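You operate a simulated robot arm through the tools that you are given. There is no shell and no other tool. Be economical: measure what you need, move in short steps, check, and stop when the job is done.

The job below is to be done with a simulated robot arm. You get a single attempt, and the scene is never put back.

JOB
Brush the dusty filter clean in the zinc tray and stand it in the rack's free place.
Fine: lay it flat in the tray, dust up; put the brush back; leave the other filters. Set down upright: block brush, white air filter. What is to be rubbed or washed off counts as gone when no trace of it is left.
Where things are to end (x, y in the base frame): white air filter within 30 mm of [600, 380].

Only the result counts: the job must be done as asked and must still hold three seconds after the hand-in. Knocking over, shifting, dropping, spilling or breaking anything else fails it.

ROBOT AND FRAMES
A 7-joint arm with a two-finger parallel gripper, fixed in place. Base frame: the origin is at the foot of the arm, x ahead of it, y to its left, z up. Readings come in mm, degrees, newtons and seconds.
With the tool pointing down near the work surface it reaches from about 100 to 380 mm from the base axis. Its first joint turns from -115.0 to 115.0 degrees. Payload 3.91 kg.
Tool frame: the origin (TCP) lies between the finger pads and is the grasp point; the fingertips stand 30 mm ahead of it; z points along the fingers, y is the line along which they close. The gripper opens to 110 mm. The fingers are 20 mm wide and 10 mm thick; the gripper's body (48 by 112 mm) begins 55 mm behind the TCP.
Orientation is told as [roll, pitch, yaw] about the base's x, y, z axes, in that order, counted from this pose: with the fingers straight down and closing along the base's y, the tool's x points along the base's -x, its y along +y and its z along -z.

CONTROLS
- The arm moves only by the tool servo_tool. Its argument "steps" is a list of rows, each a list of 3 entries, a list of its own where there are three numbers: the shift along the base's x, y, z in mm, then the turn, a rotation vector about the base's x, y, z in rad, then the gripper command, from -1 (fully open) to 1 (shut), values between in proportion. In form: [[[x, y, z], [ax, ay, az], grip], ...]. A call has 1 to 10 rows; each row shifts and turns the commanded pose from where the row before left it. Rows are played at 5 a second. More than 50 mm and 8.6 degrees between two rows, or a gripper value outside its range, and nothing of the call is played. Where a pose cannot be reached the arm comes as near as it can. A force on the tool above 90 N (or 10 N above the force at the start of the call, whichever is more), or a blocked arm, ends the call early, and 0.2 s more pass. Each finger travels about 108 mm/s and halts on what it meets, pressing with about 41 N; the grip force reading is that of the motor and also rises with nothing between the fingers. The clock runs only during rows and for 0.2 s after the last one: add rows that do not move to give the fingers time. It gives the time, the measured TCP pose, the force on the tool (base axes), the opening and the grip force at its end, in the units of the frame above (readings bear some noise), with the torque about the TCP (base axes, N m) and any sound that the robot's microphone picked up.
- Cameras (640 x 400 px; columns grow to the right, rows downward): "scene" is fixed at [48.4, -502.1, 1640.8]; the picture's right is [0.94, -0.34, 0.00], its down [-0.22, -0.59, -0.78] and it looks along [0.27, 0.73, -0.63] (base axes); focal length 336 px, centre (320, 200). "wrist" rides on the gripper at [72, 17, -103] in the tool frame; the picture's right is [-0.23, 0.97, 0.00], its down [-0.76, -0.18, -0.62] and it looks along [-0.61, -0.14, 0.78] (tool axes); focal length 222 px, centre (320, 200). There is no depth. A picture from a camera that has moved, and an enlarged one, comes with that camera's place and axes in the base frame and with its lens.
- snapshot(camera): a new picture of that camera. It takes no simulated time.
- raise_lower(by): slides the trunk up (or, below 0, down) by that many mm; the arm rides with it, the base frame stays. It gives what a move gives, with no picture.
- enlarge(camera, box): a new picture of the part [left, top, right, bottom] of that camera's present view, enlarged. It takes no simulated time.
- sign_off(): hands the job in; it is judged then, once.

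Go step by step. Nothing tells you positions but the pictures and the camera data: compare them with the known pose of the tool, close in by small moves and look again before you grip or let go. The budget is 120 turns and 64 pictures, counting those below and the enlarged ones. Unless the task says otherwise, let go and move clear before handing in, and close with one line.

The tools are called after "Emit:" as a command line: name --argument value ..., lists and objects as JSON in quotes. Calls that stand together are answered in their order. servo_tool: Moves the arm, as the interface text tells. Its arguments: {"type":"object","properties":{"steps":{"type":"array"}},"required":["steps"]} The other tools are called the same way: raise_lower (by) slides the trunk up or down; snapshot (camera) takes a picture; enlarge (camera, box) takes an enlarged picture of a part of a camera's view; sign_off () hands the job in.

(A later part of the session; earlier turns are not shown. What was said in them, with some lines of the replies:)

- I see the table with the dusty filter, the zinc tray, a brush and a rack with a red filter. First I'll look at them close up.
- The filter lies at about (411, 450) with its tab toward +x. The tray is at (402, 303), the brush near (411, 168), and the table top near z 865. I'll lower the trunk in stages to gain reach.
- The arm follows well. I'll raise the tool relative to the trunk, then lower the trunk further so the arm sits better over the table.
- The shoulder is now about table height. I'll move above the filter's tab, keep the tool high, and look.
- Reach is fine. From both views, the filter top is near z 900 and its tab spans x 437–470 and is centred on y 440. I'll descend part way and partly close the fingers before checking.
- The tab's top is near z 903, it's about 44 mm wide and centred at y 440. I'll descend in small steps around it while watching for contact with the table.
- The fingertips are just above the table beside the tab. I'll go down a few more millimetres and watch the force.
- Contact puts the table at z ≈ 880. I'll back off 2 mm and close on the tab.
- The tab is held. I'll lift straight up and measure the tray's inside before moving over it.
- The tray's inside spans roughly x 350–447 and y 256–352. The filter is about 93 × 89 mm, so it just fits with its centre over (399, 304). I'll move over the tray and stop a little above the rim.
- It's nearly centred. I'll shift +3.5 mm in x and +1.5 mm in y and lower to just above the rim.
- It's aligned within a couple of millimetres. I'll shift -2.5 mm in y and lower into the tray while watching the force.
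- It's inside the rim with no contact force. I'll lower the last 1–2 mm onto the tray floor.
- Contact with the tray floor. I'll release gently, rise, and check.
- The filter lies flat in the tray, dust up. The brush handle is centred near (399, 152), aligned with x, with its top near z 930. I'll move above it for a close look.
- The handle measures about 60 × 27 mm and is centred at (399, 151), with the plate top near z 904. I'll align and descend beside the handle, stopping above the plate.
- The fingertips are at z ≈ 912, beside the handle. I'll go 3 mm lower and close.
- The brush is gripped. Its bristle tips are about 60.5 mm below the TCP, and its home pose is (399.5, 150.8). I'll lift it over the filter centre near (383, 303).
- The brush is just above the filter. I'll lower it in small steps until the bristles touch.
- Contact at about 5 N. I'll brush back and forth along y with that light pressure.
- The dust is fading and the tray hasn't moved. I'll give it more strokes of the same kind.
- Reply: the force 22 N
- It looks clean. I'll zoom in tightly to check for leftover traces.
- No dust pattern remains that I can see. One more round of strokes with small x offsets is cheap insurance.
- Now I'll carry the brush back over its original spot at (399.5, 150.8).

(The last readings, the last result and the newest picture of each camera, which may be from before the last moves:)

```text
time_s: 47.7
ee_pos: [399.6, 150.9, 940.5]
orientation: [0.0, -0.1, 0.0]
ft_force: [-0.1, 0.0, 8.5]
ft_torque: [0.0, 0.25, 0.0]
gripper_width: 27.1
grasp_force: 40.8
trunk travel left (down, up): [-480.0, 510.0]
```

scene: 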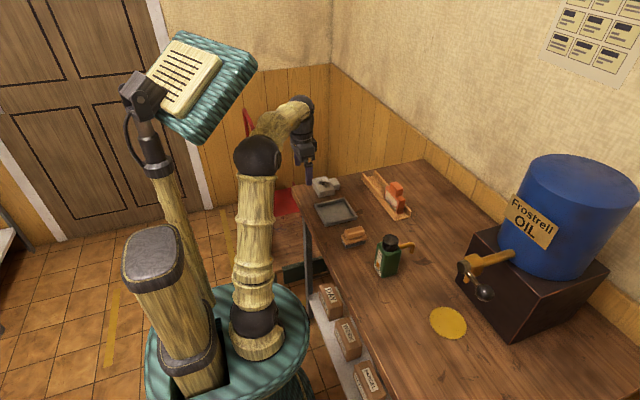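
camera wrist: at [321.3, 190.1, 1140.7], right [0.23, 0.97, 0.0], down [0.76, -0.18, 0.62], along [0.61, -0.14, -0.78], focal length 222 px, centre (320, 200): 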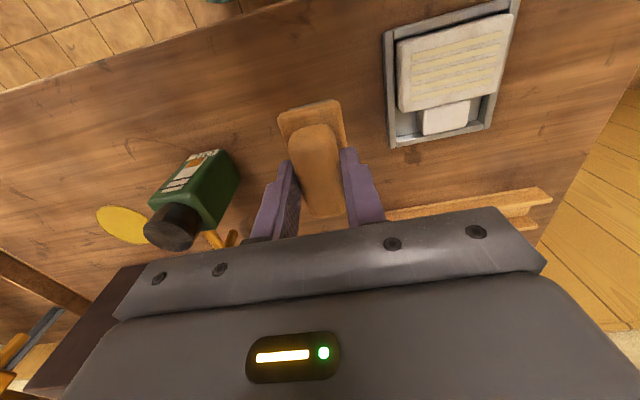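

The brush is on the table. I'll release it, rise, and go back over the filter's tab.

Emit:
servo_tool --steps '[[[0, 0, 0.5], [0, 0, 0], 0.4], [[0, 0, 0], [0, 0, 0], 0], [[0, 0, 0], [0, 0, 0], -0.1], [[0, 0, 20], [0, 0, 0], -0.1], [[0, 0, 40], [0, 0, 0], -0.1], [[0, 0, 30], [0, 0, 0], -0.4], [[10, 40, 0], [0, 0, 0], -0.4], [[10, 40, 0], [0, 0, 0], -0.4], [[12, 40, 0], [0, 0, 0], -0.4], [[0, 30, 0], [0, 0, 0], -0.4]]'

Emit:
snapshot --camera "wrist"

Emit:
enlarge --camera "scene" --box '[290, 150, 450, 250]'

```text
time_s: 49.9
ee_pos: [431.5, 304.9, 1030.6]
orientation: [0.0, 0.0, -0.1]
ft_force: [-0.3, -0.2, 0.3]
ft_torque: [0.02, 0.05, 0.01]
gripper_width: 76.9
grasp_force: 0.0
trunk travel left (down, up): [-480.0, 510.0]
```

```text
27 pictures are left
camera wrist: at [357.4, 321.8, 1132.7], right [0.23, 0.97, 0.0], down [0.76, -0.18, 0.62], along [0.61, -0.14, -0.78], focal length 222 px, centre (320, 200)
```

wrist: 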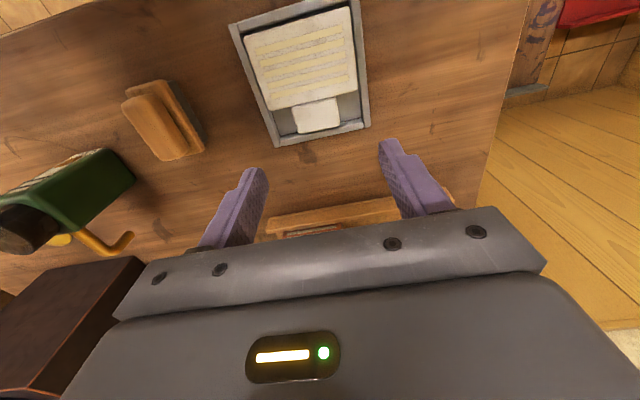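

```text
4.00 times, centred on (370, 200) of scene
camera zoom: at [48.4, -502.1, 1640.8], right [0.94, -0.34, 0.0], down [-0.22, -0.59, -0.78], along [0.27, 0.73, -0.63], focal length 1343 px, centre (120, 200)
```

zoom: 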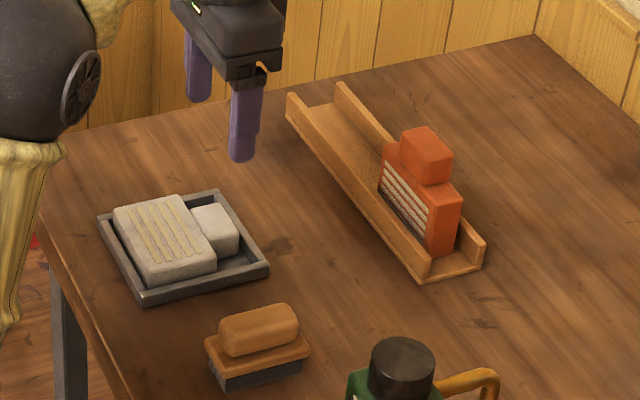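

The brush is back in place and the filter is clean and still in the tray. To stand it upright I'll grip the tab with the tool tilted 25° back, so the wrist camera clears the table after the 90° turn. I'll tilt now and look.

Emit:
servo_tool --steps '[[[3, -2, -10], [0, 0.145, 0], -0.4], [[4, -2, -20], [0, 0.145, 0], -0.4], [[0, 0, -20], [0, 0.146, 0], -0.4], [[0, 0, -20], [0, 0, 0], -0.4], [[0, 0, 0], [0, 0, 0], -0.4]]'

Emit:
snapshot --camera "wrist"

Emit:
enlarge --camera "scene" --box '[300, 155, 396, 215]'

```text
time_s: 51.1
ee_pos: [436.9, 299.1, 959.7]
orientation: [0.1, 24.9, -0.1]
ft_force: [0.0, -0.5, -0.1]
ft_torque: [0.01, 0.0, 0.0]
gripper_width: 77.2
grasp_force: 0.0
trunk travel left (down, up): [-480.0, 510.0]
```

```text
25 pictures are left
camera wrist: at [413.4, 315.8, 1084.5], right [0.21, 0.97, -0.1], down [0.95, -0.18, 0.24], along [0.22, -0.14, -0.97], focal length 222 px, centre (320, 200)
```

wrist: 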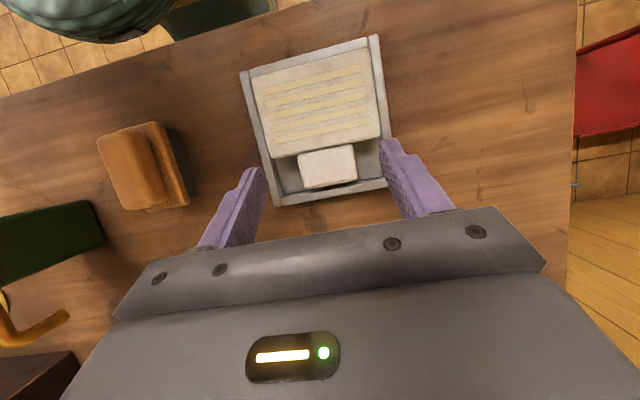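

```text
6.67 times, centred on (348, 185) of scene
camera zoom: at [48.4, -502.1, 1640.8], right [0.94, -0.34, 0.0], down [-0.22, -0.59, -0.78], along [0.27, 0.73, -0.63], focal length 2238 px, centre (133, 300)
```

zoom: 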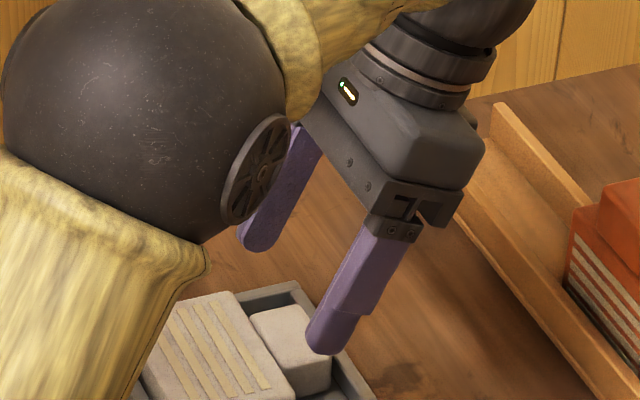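

The view is clear: the tab spans x 414–443 and is centred on y 302. I'll descend straight down to z ≈ 917.

Emit:
servo_tool --steps '[[[1, 2, -10], [0, 0, 0], -0.4], [[0, 0, -15], [0, 0, 0], -0.4], [[0, 0, -12], [0, 0, 0], -0.4], [[0, 0, -5], [0, 0, 0], -0.4], [[0, 0, 0], [0, 0, 0], -0.4]]'

Emit:
snapshot --camera "wrist"

```text
time_s: 52.3
ee_pos: [438.7, 301.6, 924.5]
orientation: [0.7, 24.3, 0.2]
ft_force: [10.0, 5.9, 58.4]
ft_torque: [2.92, 0.0, -0.38]
gripper_width: 77.9
grasp_force: 0.8
trunk travel left (down, up): [-480.0, 510.0]
```

```text
23 pictures are left
camera wrist: at [414.1, 317.0, 1047.8], right [0.21, 0.97, -0.08], down [0.95, -0.18, 0.25], along [0.23, -0.13, -0.96], focal length 222 px, centre (320, 200)
```

wrist: 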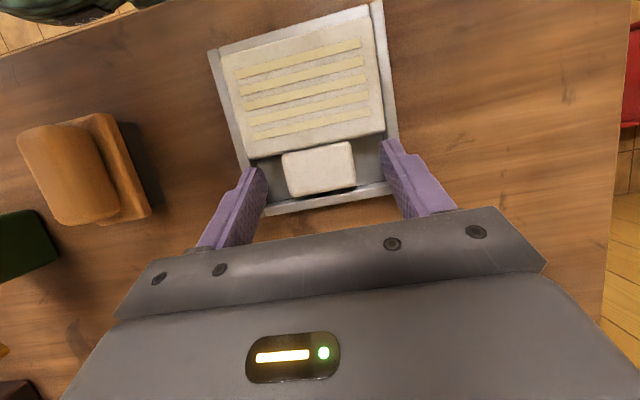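

The open fingers came down on the tray's side rims. I'll back up, narrow the opening, and check that nothing moved.

Emit:
servo_tool --steps '[[[0, 0, 10], [0, 0, 0], -0.4], [[0, 0, 8], [0, 0, 0], -0.1], [[0, 0, 0], [0, 0, 0], -0.1], [[0, 0, 0], [0, 0, 0], -0.1]]'

Emit:
enlarge --camera "scene" --box '[300, 175, 380, 225]'

Emit:
snapshot --camera "wrist"

```text
time_s: 53.3
ee_pos: [439.5, 300.4, 935.8]
orientation: [-0.1, 25.1, -0.1]
ft_force: [0.5, 0.1, 0.0]
ft_torque: [0.03, 0.03, 0.0]
gripper_width: 60.6
grasp_force: 0.1
trunk travel left (down, up): [-480.0, 510.0]
```

```text
8.00 times, centred on (340, 200) of scene
camera zoom: at [48.4, -502.1, 1640.8], right [0.94, -0.34, 0.0], down [-0.22, -0.59, -0.78], along [0.27, 0.73, -0.63], focal length 2685 px, centre (160, 200)
```

zoom: 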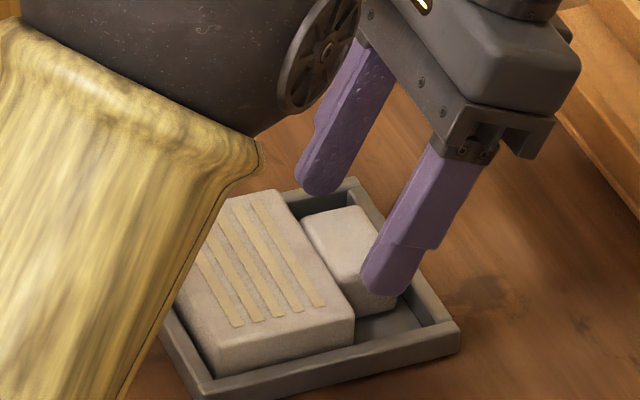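

```text
21 pictures are left
camera wrist: at [416.6, 317.6, 1059.2], right [0.21, 0.97, -0.1], down [0.95, -0.18, 0.24], along [0.22, -0.14, -0.97], focal length 222 px, centre (320, 200)
```

wrist: 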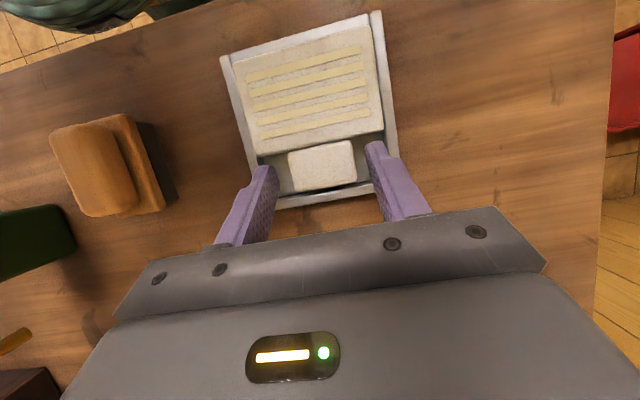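

The tray is unmoved. With the opening at 60 mm the fingers fit inside the rim, so I'll descend slowly.

Emit:
servo_tool --steps '[[[0, 0.5, -8], [0, 0, 0], -0.1], [[0, 0, -6], [0, 0, 0], -0.1], [[0, 0, -3], [0, 0, 0], -0.1], [[0, 0, 0], [0, 0, 0], -0.1]]'

```text
time_s: 54.3
ee_pos: [439.1, 298.5, 919.6]
orientation: [0.0, 25.0, -0.1]
ft_force: [0.2, 0.1, -0.2]
ft_torque: [0.0, 0.04, -0.03]
gripper_width: 60.4
grasp_force: 0.0
trunk travel left (down, up): [-480.0, 510.0]
```

Emit:
servo_tool --steps '[[[0, 1.5, -2], [0, 0, 0], -0.1], [[0, 0, -1.5], [0, 0, 0], -0.1], [[0, 0, 0], [0, 0, 0], -0.1]]'

Emit:
enlarge --camera "scene" --box '[300, 175, 380, 225]'

```text
time_s: 55.1
ee_pos: [440.3, 300.8, 915.6]
orientation: [0.0, 25.0, 0.0]
ft_force: [-0.4, -0.2, -0.2]
ft_torque: [-0.04, 0.02, -0.03]
gripper_width: 60.7
grasp_force: 0.2
trunk travel left (down, up): [-480.0, 510.0]
```

```text
8.00 times, centred on (340, 200) of scene
camera zoom: at [48.4, -502.1, 1640.8], right [0.94, -0.34, 0.0], down [-0.22, -0.59, -0.78], along [0.27, 0.73, -0.63], focal length 2685 px, centre (160, 200)
```

zoom: 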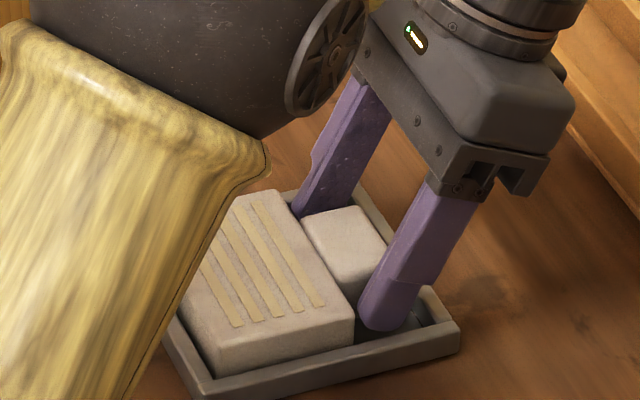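

The fingers straddle the tab. I'll close on it and lift a little.

Emit:
servo_tool --steps '[[[0, 0, 0], [0, 0, 0], 0.1], [[0, 0, 0], [0, 0, 0], 0.4], [[0, 0, 0], [0, 0, 0], 1], [[0, 0, 0], [0, 0, 0], 1], [[0, 0, 3], [0, 0, 0], 1], [[0, 0, 10], [0, 0, 0], 1], [[0, 0, 20], [0, 0, 0], 1], [[0, 0, 0], [0, 0, 0], 1]]'

Emit:
enlarge --camera "scene" --box '[300, 155, 396, 215]'

```text
time_s: 56.9
ee_pos: [439.8, 299.4, 946.8]
orientation: [0.0, 25.0, -0.1]
ft_force: [-0.1, -0.3, -1.8]
ft_torque: [0.0, -0.03, 0.02]
gripper_width: 45.1
grasp_force: 40.8
trunk travel left (down, up): [-480.0, 510.0]
```

```text
6.67 times, centred on (348, 185) of scene
camera zoom: at [48.4, -502.1, 1640.8], right [0.94, -0.34, 0.0], down [-0.22, -0.59, -0.78], along [0.27, 0.73, -0.63], focal length 2238 px, centre (133, 300)
```

zoom: 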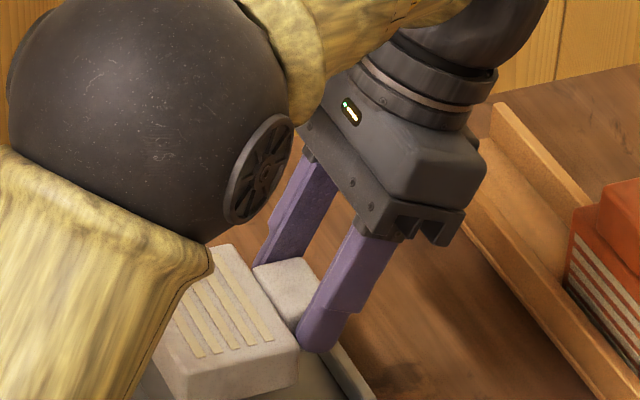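

It's held. I'll lift higher and move toward the rack's side before turning the filter upright.

Emit:
servo_tool --steps '[[[0, 0, 35], [0, 0, 0], 1], [[0, 0, 35], [0, 0, 0], 1], [[10, 20, 35], [0, 0, 0], 1], [[10, 30, 20], [0, 0, 0], 1], [[10, 28, 0], [0, 0, 0], 1], [[0, 0, 0], [0, -0.14, 0], 1], [[0, 0, 0], [0, -0.14, 0], 1], [[0, 0, 0], [0, -0.14, 0], 1], [[0, 0, 0], [0, -0.14, 0], 1], [[0, 0, 0], [0, 0, 0], 1]]'

Emit:
snapshot --camera "scene"

```text
time_s: 59.1
ee_pos: [452.6, 330.8, 1052.9]
orientation: [0.0, -7.2, 0.0]
ft_force: [-0.1, -0.3, -1.2]
ft_torque: [-0.05, -0.02, -0.02]
gripper_width: 44.8
grasp_force: 40.8
out of reach, approached as far as the arm can: row 4, 5
trunk travel left (down, up): [-480.0, 510.0]
```

```text
18 pictures are left
```

scene: 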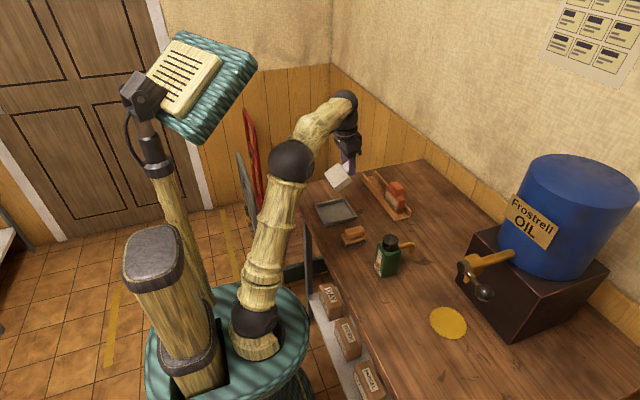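

The tilt-back pose hit a reach limit at that height, but the filter is held and nothing was touched. I'll keep turning until the pitch reads -65°, a 90° turn in all.

Emit:
servo_tool --steps '[[[0, 0, 0], [0, -0.126, 0], 1], [[0, 0, 0], [0, -0.126, 0], 1], [[0, 0, 0], [0, -0.126, 0], 1], [[0, 0, 0], [0, -0.126, 0], 1], [[0, 0, 0], [0, -0.126, 0], 1], [[0, 0, 0], [0, -0.126, 0], 1], [[0, 0, 0], [0, -0.126, 0], 1], [[0, 0, 0], [0, -0.127, 0], 1], [[0, 0, 0], [0, 0, 0], 1]]'

Emit:
enlarge --camera "scene" --box '[300, 130, 428, 230]'

```text
time_s: 61.1
ee_pos: [451.7, 329.8, 1051.7]
orientation: [0.2, -65.0, -0.1]
ft_force: [-0.3, -0.4, -1.0]
ft_torque: [0.0, 0.02, 0.0]
gripper_width: 45.0
grasp_force: 41.2
trunk travel left (down, up): [-480.0, 510.0]
```

```text
4.00 times, centred on (364, 180) of scene
camera zoom: at [48.4, -502.1, 1640.8], right [0.94, -0.34, 0.0], down [-0.22, -0.59, -0.78], along [0.27, 0.73, -0.63], focal length 1343 px, centre (144, 280)
```

zoom: 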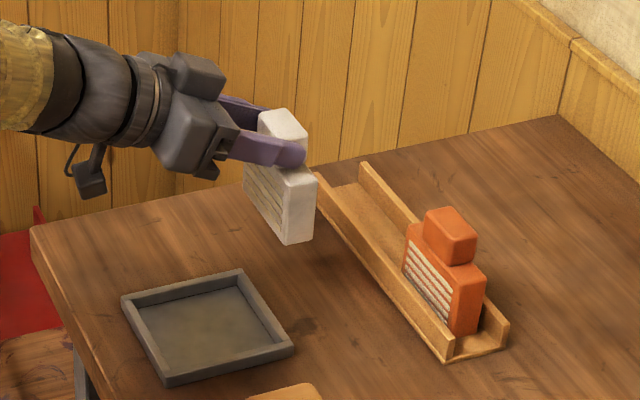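

The filter is upright with its tab up. I'll move in y first, then x, to bring it above the rack's free place with the bottom well above the rack walls.

Emit:
servo_tool --steps '[[[0, 25, -5], [0, 0, 0], 1], [[0, 25, -5], [0, 0, 0], 1], [[30, 0, 0], [0, 0, 0], 1], [[30, 0, 0], [0, 0, 0], 1], [[30, 0, 0], [0, 0, 0], 1], [[30, 0, 0], [0, 0, 0], 1], [[0, 0, 0], [0, 0, 0], 1], [[0, 0, 0], [0, 0, 0], 1]]'

Emit:
snapshot --camera "wrist"

Emit:
enlarge --camera "scene" --box '[330, 130, 442, 230]'

```text
time_s: 62.9
ee_pos: [573.4, 381.2, 1042.7]
orientation: [0.1, -65.0, -0.1]
ft_force: [0.3, 0.1, -1.2]
ft_torque: [-0.02, 0.05, -0.01]
gripper_width: 44.8
grasp_force: 41.0
trunk travel left (down, up): [-480.0, 510.0]
```

```text
16 pictures are left
camera wrist: at [447.1, 398.5, 1019.6], right [0.1, 0.97, 0.21], down [-0.24, -0.18, 0.95], along [0.97, -0.14, 0.22], focal length 222 px, centre (320, 200)
```

wrist: 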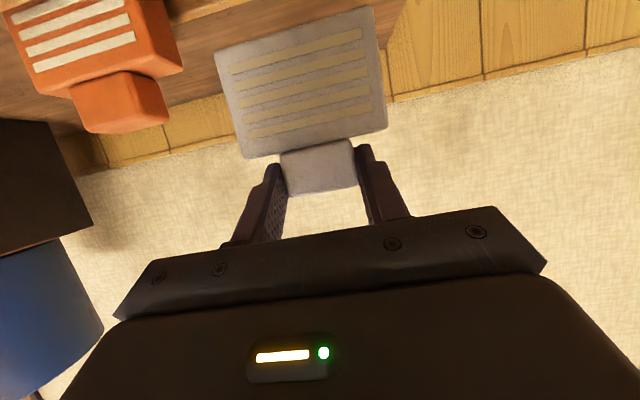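

```text
4.00 times, centred on (386, 180) of scene
camera zoom: at [48.4, -502.1, 1640.8], right [0.94, -0.34, 0.0], down [-0.22, -0.59, -0.78], along [0.27, 0.73, -0.63], focal length 1343 px, centre (56, 280)
```

zoom: 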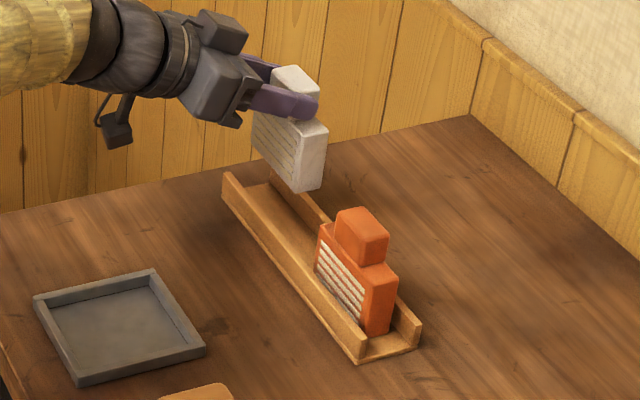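

It's above the free place. I'll lower it to just over the wall tops and compare it with the channel.

Emit:
servo_tool --steps '[[[3, -1, -15], [0, 0, 0], 1], [[0, 0, -12], [0, 0, 0], 1], [[0, 0, 0], [0, 0, 0], 1], [[0, 0, 0], [0, 0, 0], 1]]'

Emit:
enlarge --camera "scene" --box '[370, 150, 434, 224]'

Emit:
snapshot --camera "wrist"

```text
time_s: 63.9
ee_pos: [577.0, 379.4, 1014.7]
orientation: [0.0, -64.9, -0.1]
ft_force: [0.7, 0.7, -0.7]
ft_torque: [-0.01, 0.01, -0.05]
gripper_width: 45.2
grasp_force: 41.0
trunk travel left (down, up): [-480.0, 510.0]
```

```text
5.41 times, centred on (402, 187) of scene
camera zoom: at [48.4, -502.1, 1640.8], right [0.94, -0.34, 0.0], down [-0.22, -0.59, -0.78], along [0.27, 0.73, -0.63], focal length 1814 px, centre (-123, 270)
```

zoom: 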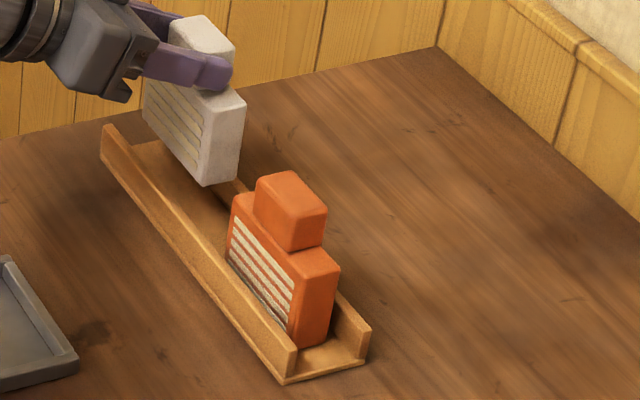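

```text
13 pictures are left
camera wrist: at [450.8, 396.5, 993.2], right [0.1, 0.97, 0.21], down [-0.24, -0.18, 0.95], along [0.97, -0.14, 0.22], focal length 222 px, centre (320, 200)
```

wrist: 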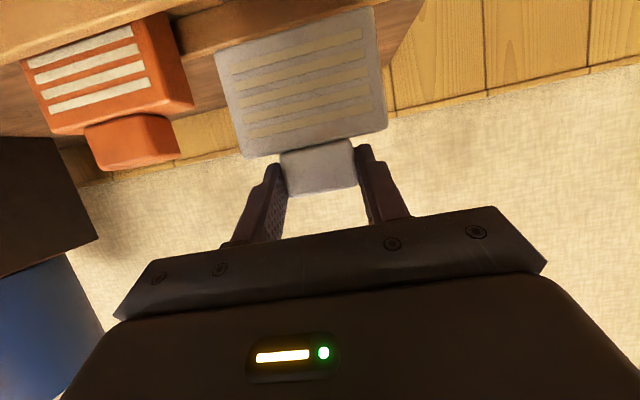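

Filter x 588–615 sits centred in the rack channel (inside about x 578–623). I'll lower it into the channel.

Emit:
servo_tool --steps '[[[0, 0, -10], [0, 0, 0], 1], [[0, 0, -10], [0, 0, 0], 1], [[0, 0, -8], [0, 0, 0], 1], [[0, 0, -5], [0, 0, 0], 1], [[0, 0, 0], [0, 0, 0], 1]]'

Emit:
enlarge --camera "scene" --box '[370, 150, 434, 224]'

```text
time_s: 65.1
ee_pos: [574.7, 378.7, 984.2]
orientation: [0.1, -64.9, -0.1]
ft_force: [0.8, -1.0, -0.7]
ft_torque: [0.0, 0.02, 0.01]
gripper_width: 45.0
grasp_force: 40.8
trunk travel left (down, up): [-480.0, 510.0]
```

```text
5.41 times, centred on (402, 187) of scene
camera zoom: at [48.4, -502.1, 1640.8], right [0.94, -0.34, 0.0], down [-0.22, -0.59, -0.78], along [0.27, 0.73, -0.63], focal length 1814 px, centre (-123, 270)
```

zoom: 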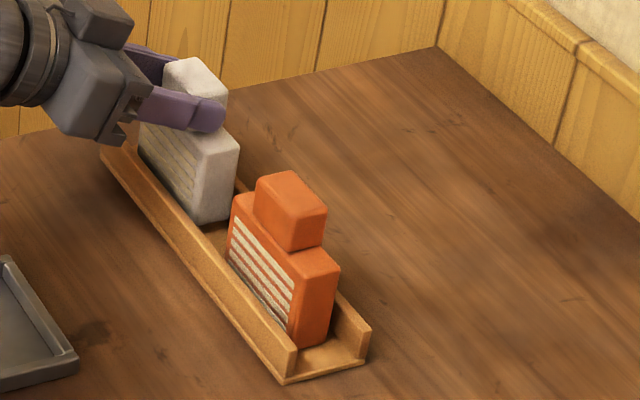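

Emit:
servo_tool --steps '[[[1.5, 0, -2], [0, 0, 0], 1], [[0, 0, -2], [0, 0, 0], 1], [[0, 0, -1.5], [0, 0, 0], 1], [[0, 0, 0], [0, 0, 0], 1]]'

```text
time_s: 66.1
ee_pos: [577.4, 377.5, 977.5]
orientation: [0.0, -64.8, -0.1]
ft_force: [-0.7, 0.3, -1.0]
ft_torque: [0.0, 0.01, 0.01]
gripper_width: 44.8
grasp_force: 40.6
trunk travel left (down, up): [-480.0, 510.0]
```

Emit:
servo_tool --steps '[[[0, 0, -2], [0, 0, 0], 1], [[0, 0, -1], [0, 0, 0], 1], [[0, 0, 0], [0, 0, 0], 1]]'

```text
time_s: 66.9
ee_pos: [577.7, 379.5, 974.9]
orientation: [0.0, -64.9, 0.0]
ft_force: [0.5, 0.7, -0.3]
ft_torque: [-0.02, 0.02, 0.0]
gripper_width: 45.2
grasp_force: 41.3
trunk travel left (down, up): [-480.0, 510.0]
```

Emit:
servo_tool --steps '[[[0, 0, -1], [0, 0, 0], 1], [[0, 0, -1], [0, 0, 0], 1], [[0, 0, 0], [0, 0, 0], 1]]'

```text
time_s: 67.7
ee_pos: [578.9, 379.1, 973.6]
orientation: [0.0, -64.9, 0.0]
ft_force: [0.3, -0.5, -0.6]
ft_torque: [-0.02, 0.03, 0.0]
gripper_width: 45.0
grasp_force: 40.8
trunk travel left (down, up): [-480.0, 510.0]
```

Emit:
servo_tool --steps '[[[0, 0, -1], [0, 0, 0], 1], [[0, 0, -1], [0, 0, 0], 1], [[0, 0, 0], [0, 0, 0], 1]]'

Emit:
enlarge --camera "scene" --box '[376, 156, 416, 206]'

```text
time_s: 68.5
ee_pos: [576.8, 378.7, 972.4]
orientation: [0.1, -65.1, -0.2]
ft_force: [1.6, 1.3, 6.4]
ft_torque: [-0.08, -0.2, 0.0]
gripper_width: 45.3
grasp_force: 40.4
trunk travel left (down, up): [-480.0, 510.0]
```

```text
8.00 times, centred on (396, 181) of scene
camera zoom: at [48.4, -502.1, 1640.8], right [0.94, -0.34, 0.0], down [-0.22, -0.59, -0.78], along [0.27, 0.73, -0.63], focal length 2685 px, centre (-288, 352)
```

zoom: 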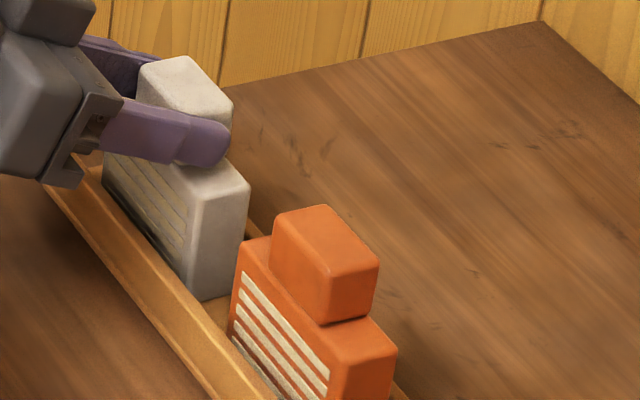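

Contact with the rack floor at about 7 N. I'll open the fingers slowly and back away along the tool axis.

Emit:
servo_tool --steps '[[[0, 0, 0.5], [0, 0, 0], 0.3], [[0, 0, 0], [0, 0, 0], 0], [[0, 0, 0], [0, 0, 0], -0.2], [[0, 0, 0], [0, 0, 0], -0.2], [[-9, 0, 4.2], [0, 0, 0], -0.2], [[-18, 0, 8.4], [0, 0, 0], -0.2], [[-27, 0, 12.6], [0, 0, 0], -0.2], [[-27, 0, 12.6], [0, 0, 0], -0.2], [[-27, 0, 20], [0, 0, 0], -0.2], [[0, 0, 0], [0, 0, 0], -0.2]]'

Emit:
enlarge --camera "scene" --box '[290, 150, 450, 250]'

Emit:
snapshot --camera "wrist"

```text
time_s: 70.7
ee_pos: [468.4, 376.1, 1029.2]
orientation: [0.0, -64.8, 0.0]
ft_force: [-0.1, 0.7, 0.0]
ft_torque: [0.0, 0.02, -0.01]
gripper_width: 66.2
grasp_force: 0.1
trunk travel left (down, up): [-480.0, 510.0]
```

```text
4.00 times, centred on (370, 200) of scene
camera zoom: at [48.4, -502.1, 1640.8], right [0.94, -0.34, 0.0], down [-0.22, -0.59, -0.78], along [0.27, 0.73, -0.63], focal length 1343 px, centre (120, 200)
```

zoom: 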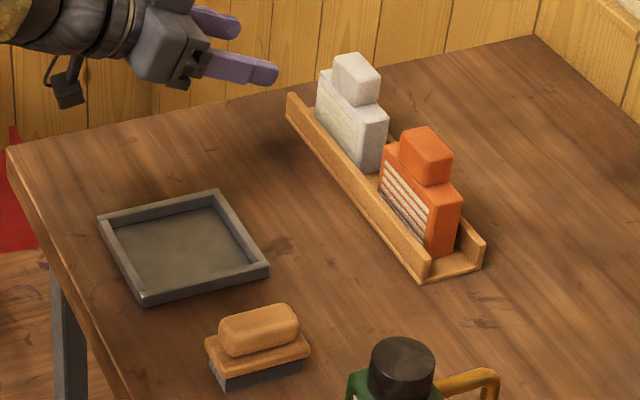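

```text
9 pictures are left
camera wrist: at [343.4, 393.7, 1006.1], right [0.1, 0.97, 0.21], down [-0.24, -0.18, 0.95], along [0.97, -0.14, 0.22], focal length 222 px, centre (320, 200)
```

wrist: 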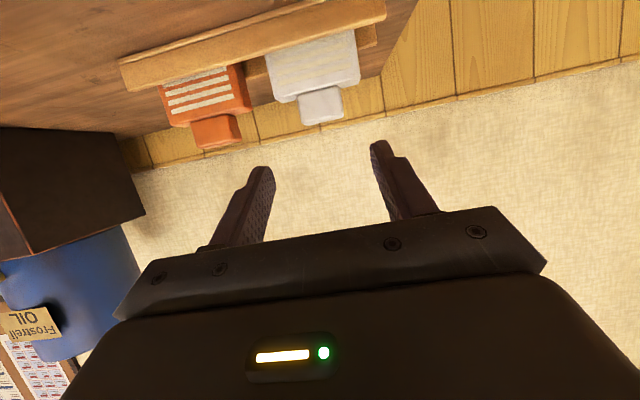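

The filter stands upright in the free place, the brush is back, and the tray and red filter are unmoved. One last look at the filter face.

Emit:
enlarge --camera "scene" --box '[364, 160, 396, 196]'

Emit:
enlarge --camera "wrist" --box '[250, 10, 378, 130]'

```text
11.11 times, centred on (380, 178) of scene
camera zoom: at [48.4, -502.1, 1640.8], right [0.94, -0.34, 0.0], down [-0.22, -0.59, -0.78], along [0.27, 0.73, -0.63], focal length 3729 px, centre (-347, 444)
```

zoom: 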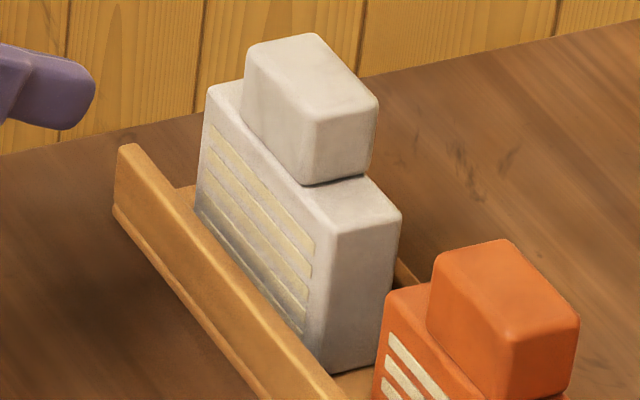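

```text
3.33 times, centred on (314, 70) of wrist
camera zoom: at [343.4, 393.7, 1006.1], right [0.1, 0.97, 0.21], down [-0.24, -0.18, 0.95], along [0.97, -0.14, 0.22], focal length 740 px, centre (340, 633)
```

zoom: 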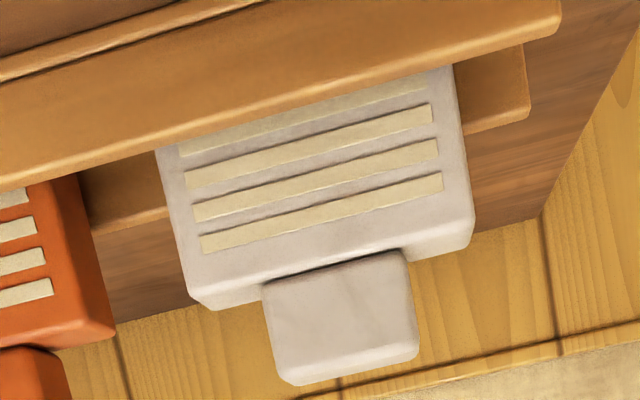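

The face is clean, the filter stands free, and the hand is clear, so I'll hand in.

Emit:
sign_off

```text
The job is handed in.
```

The white filter is brushed clean and standing upright in the rack's free place at about (600, 379); the brush is back where it was, and the tray and red filter look unmoved, though the open fingers pressed the tray rim once at about 58 N.
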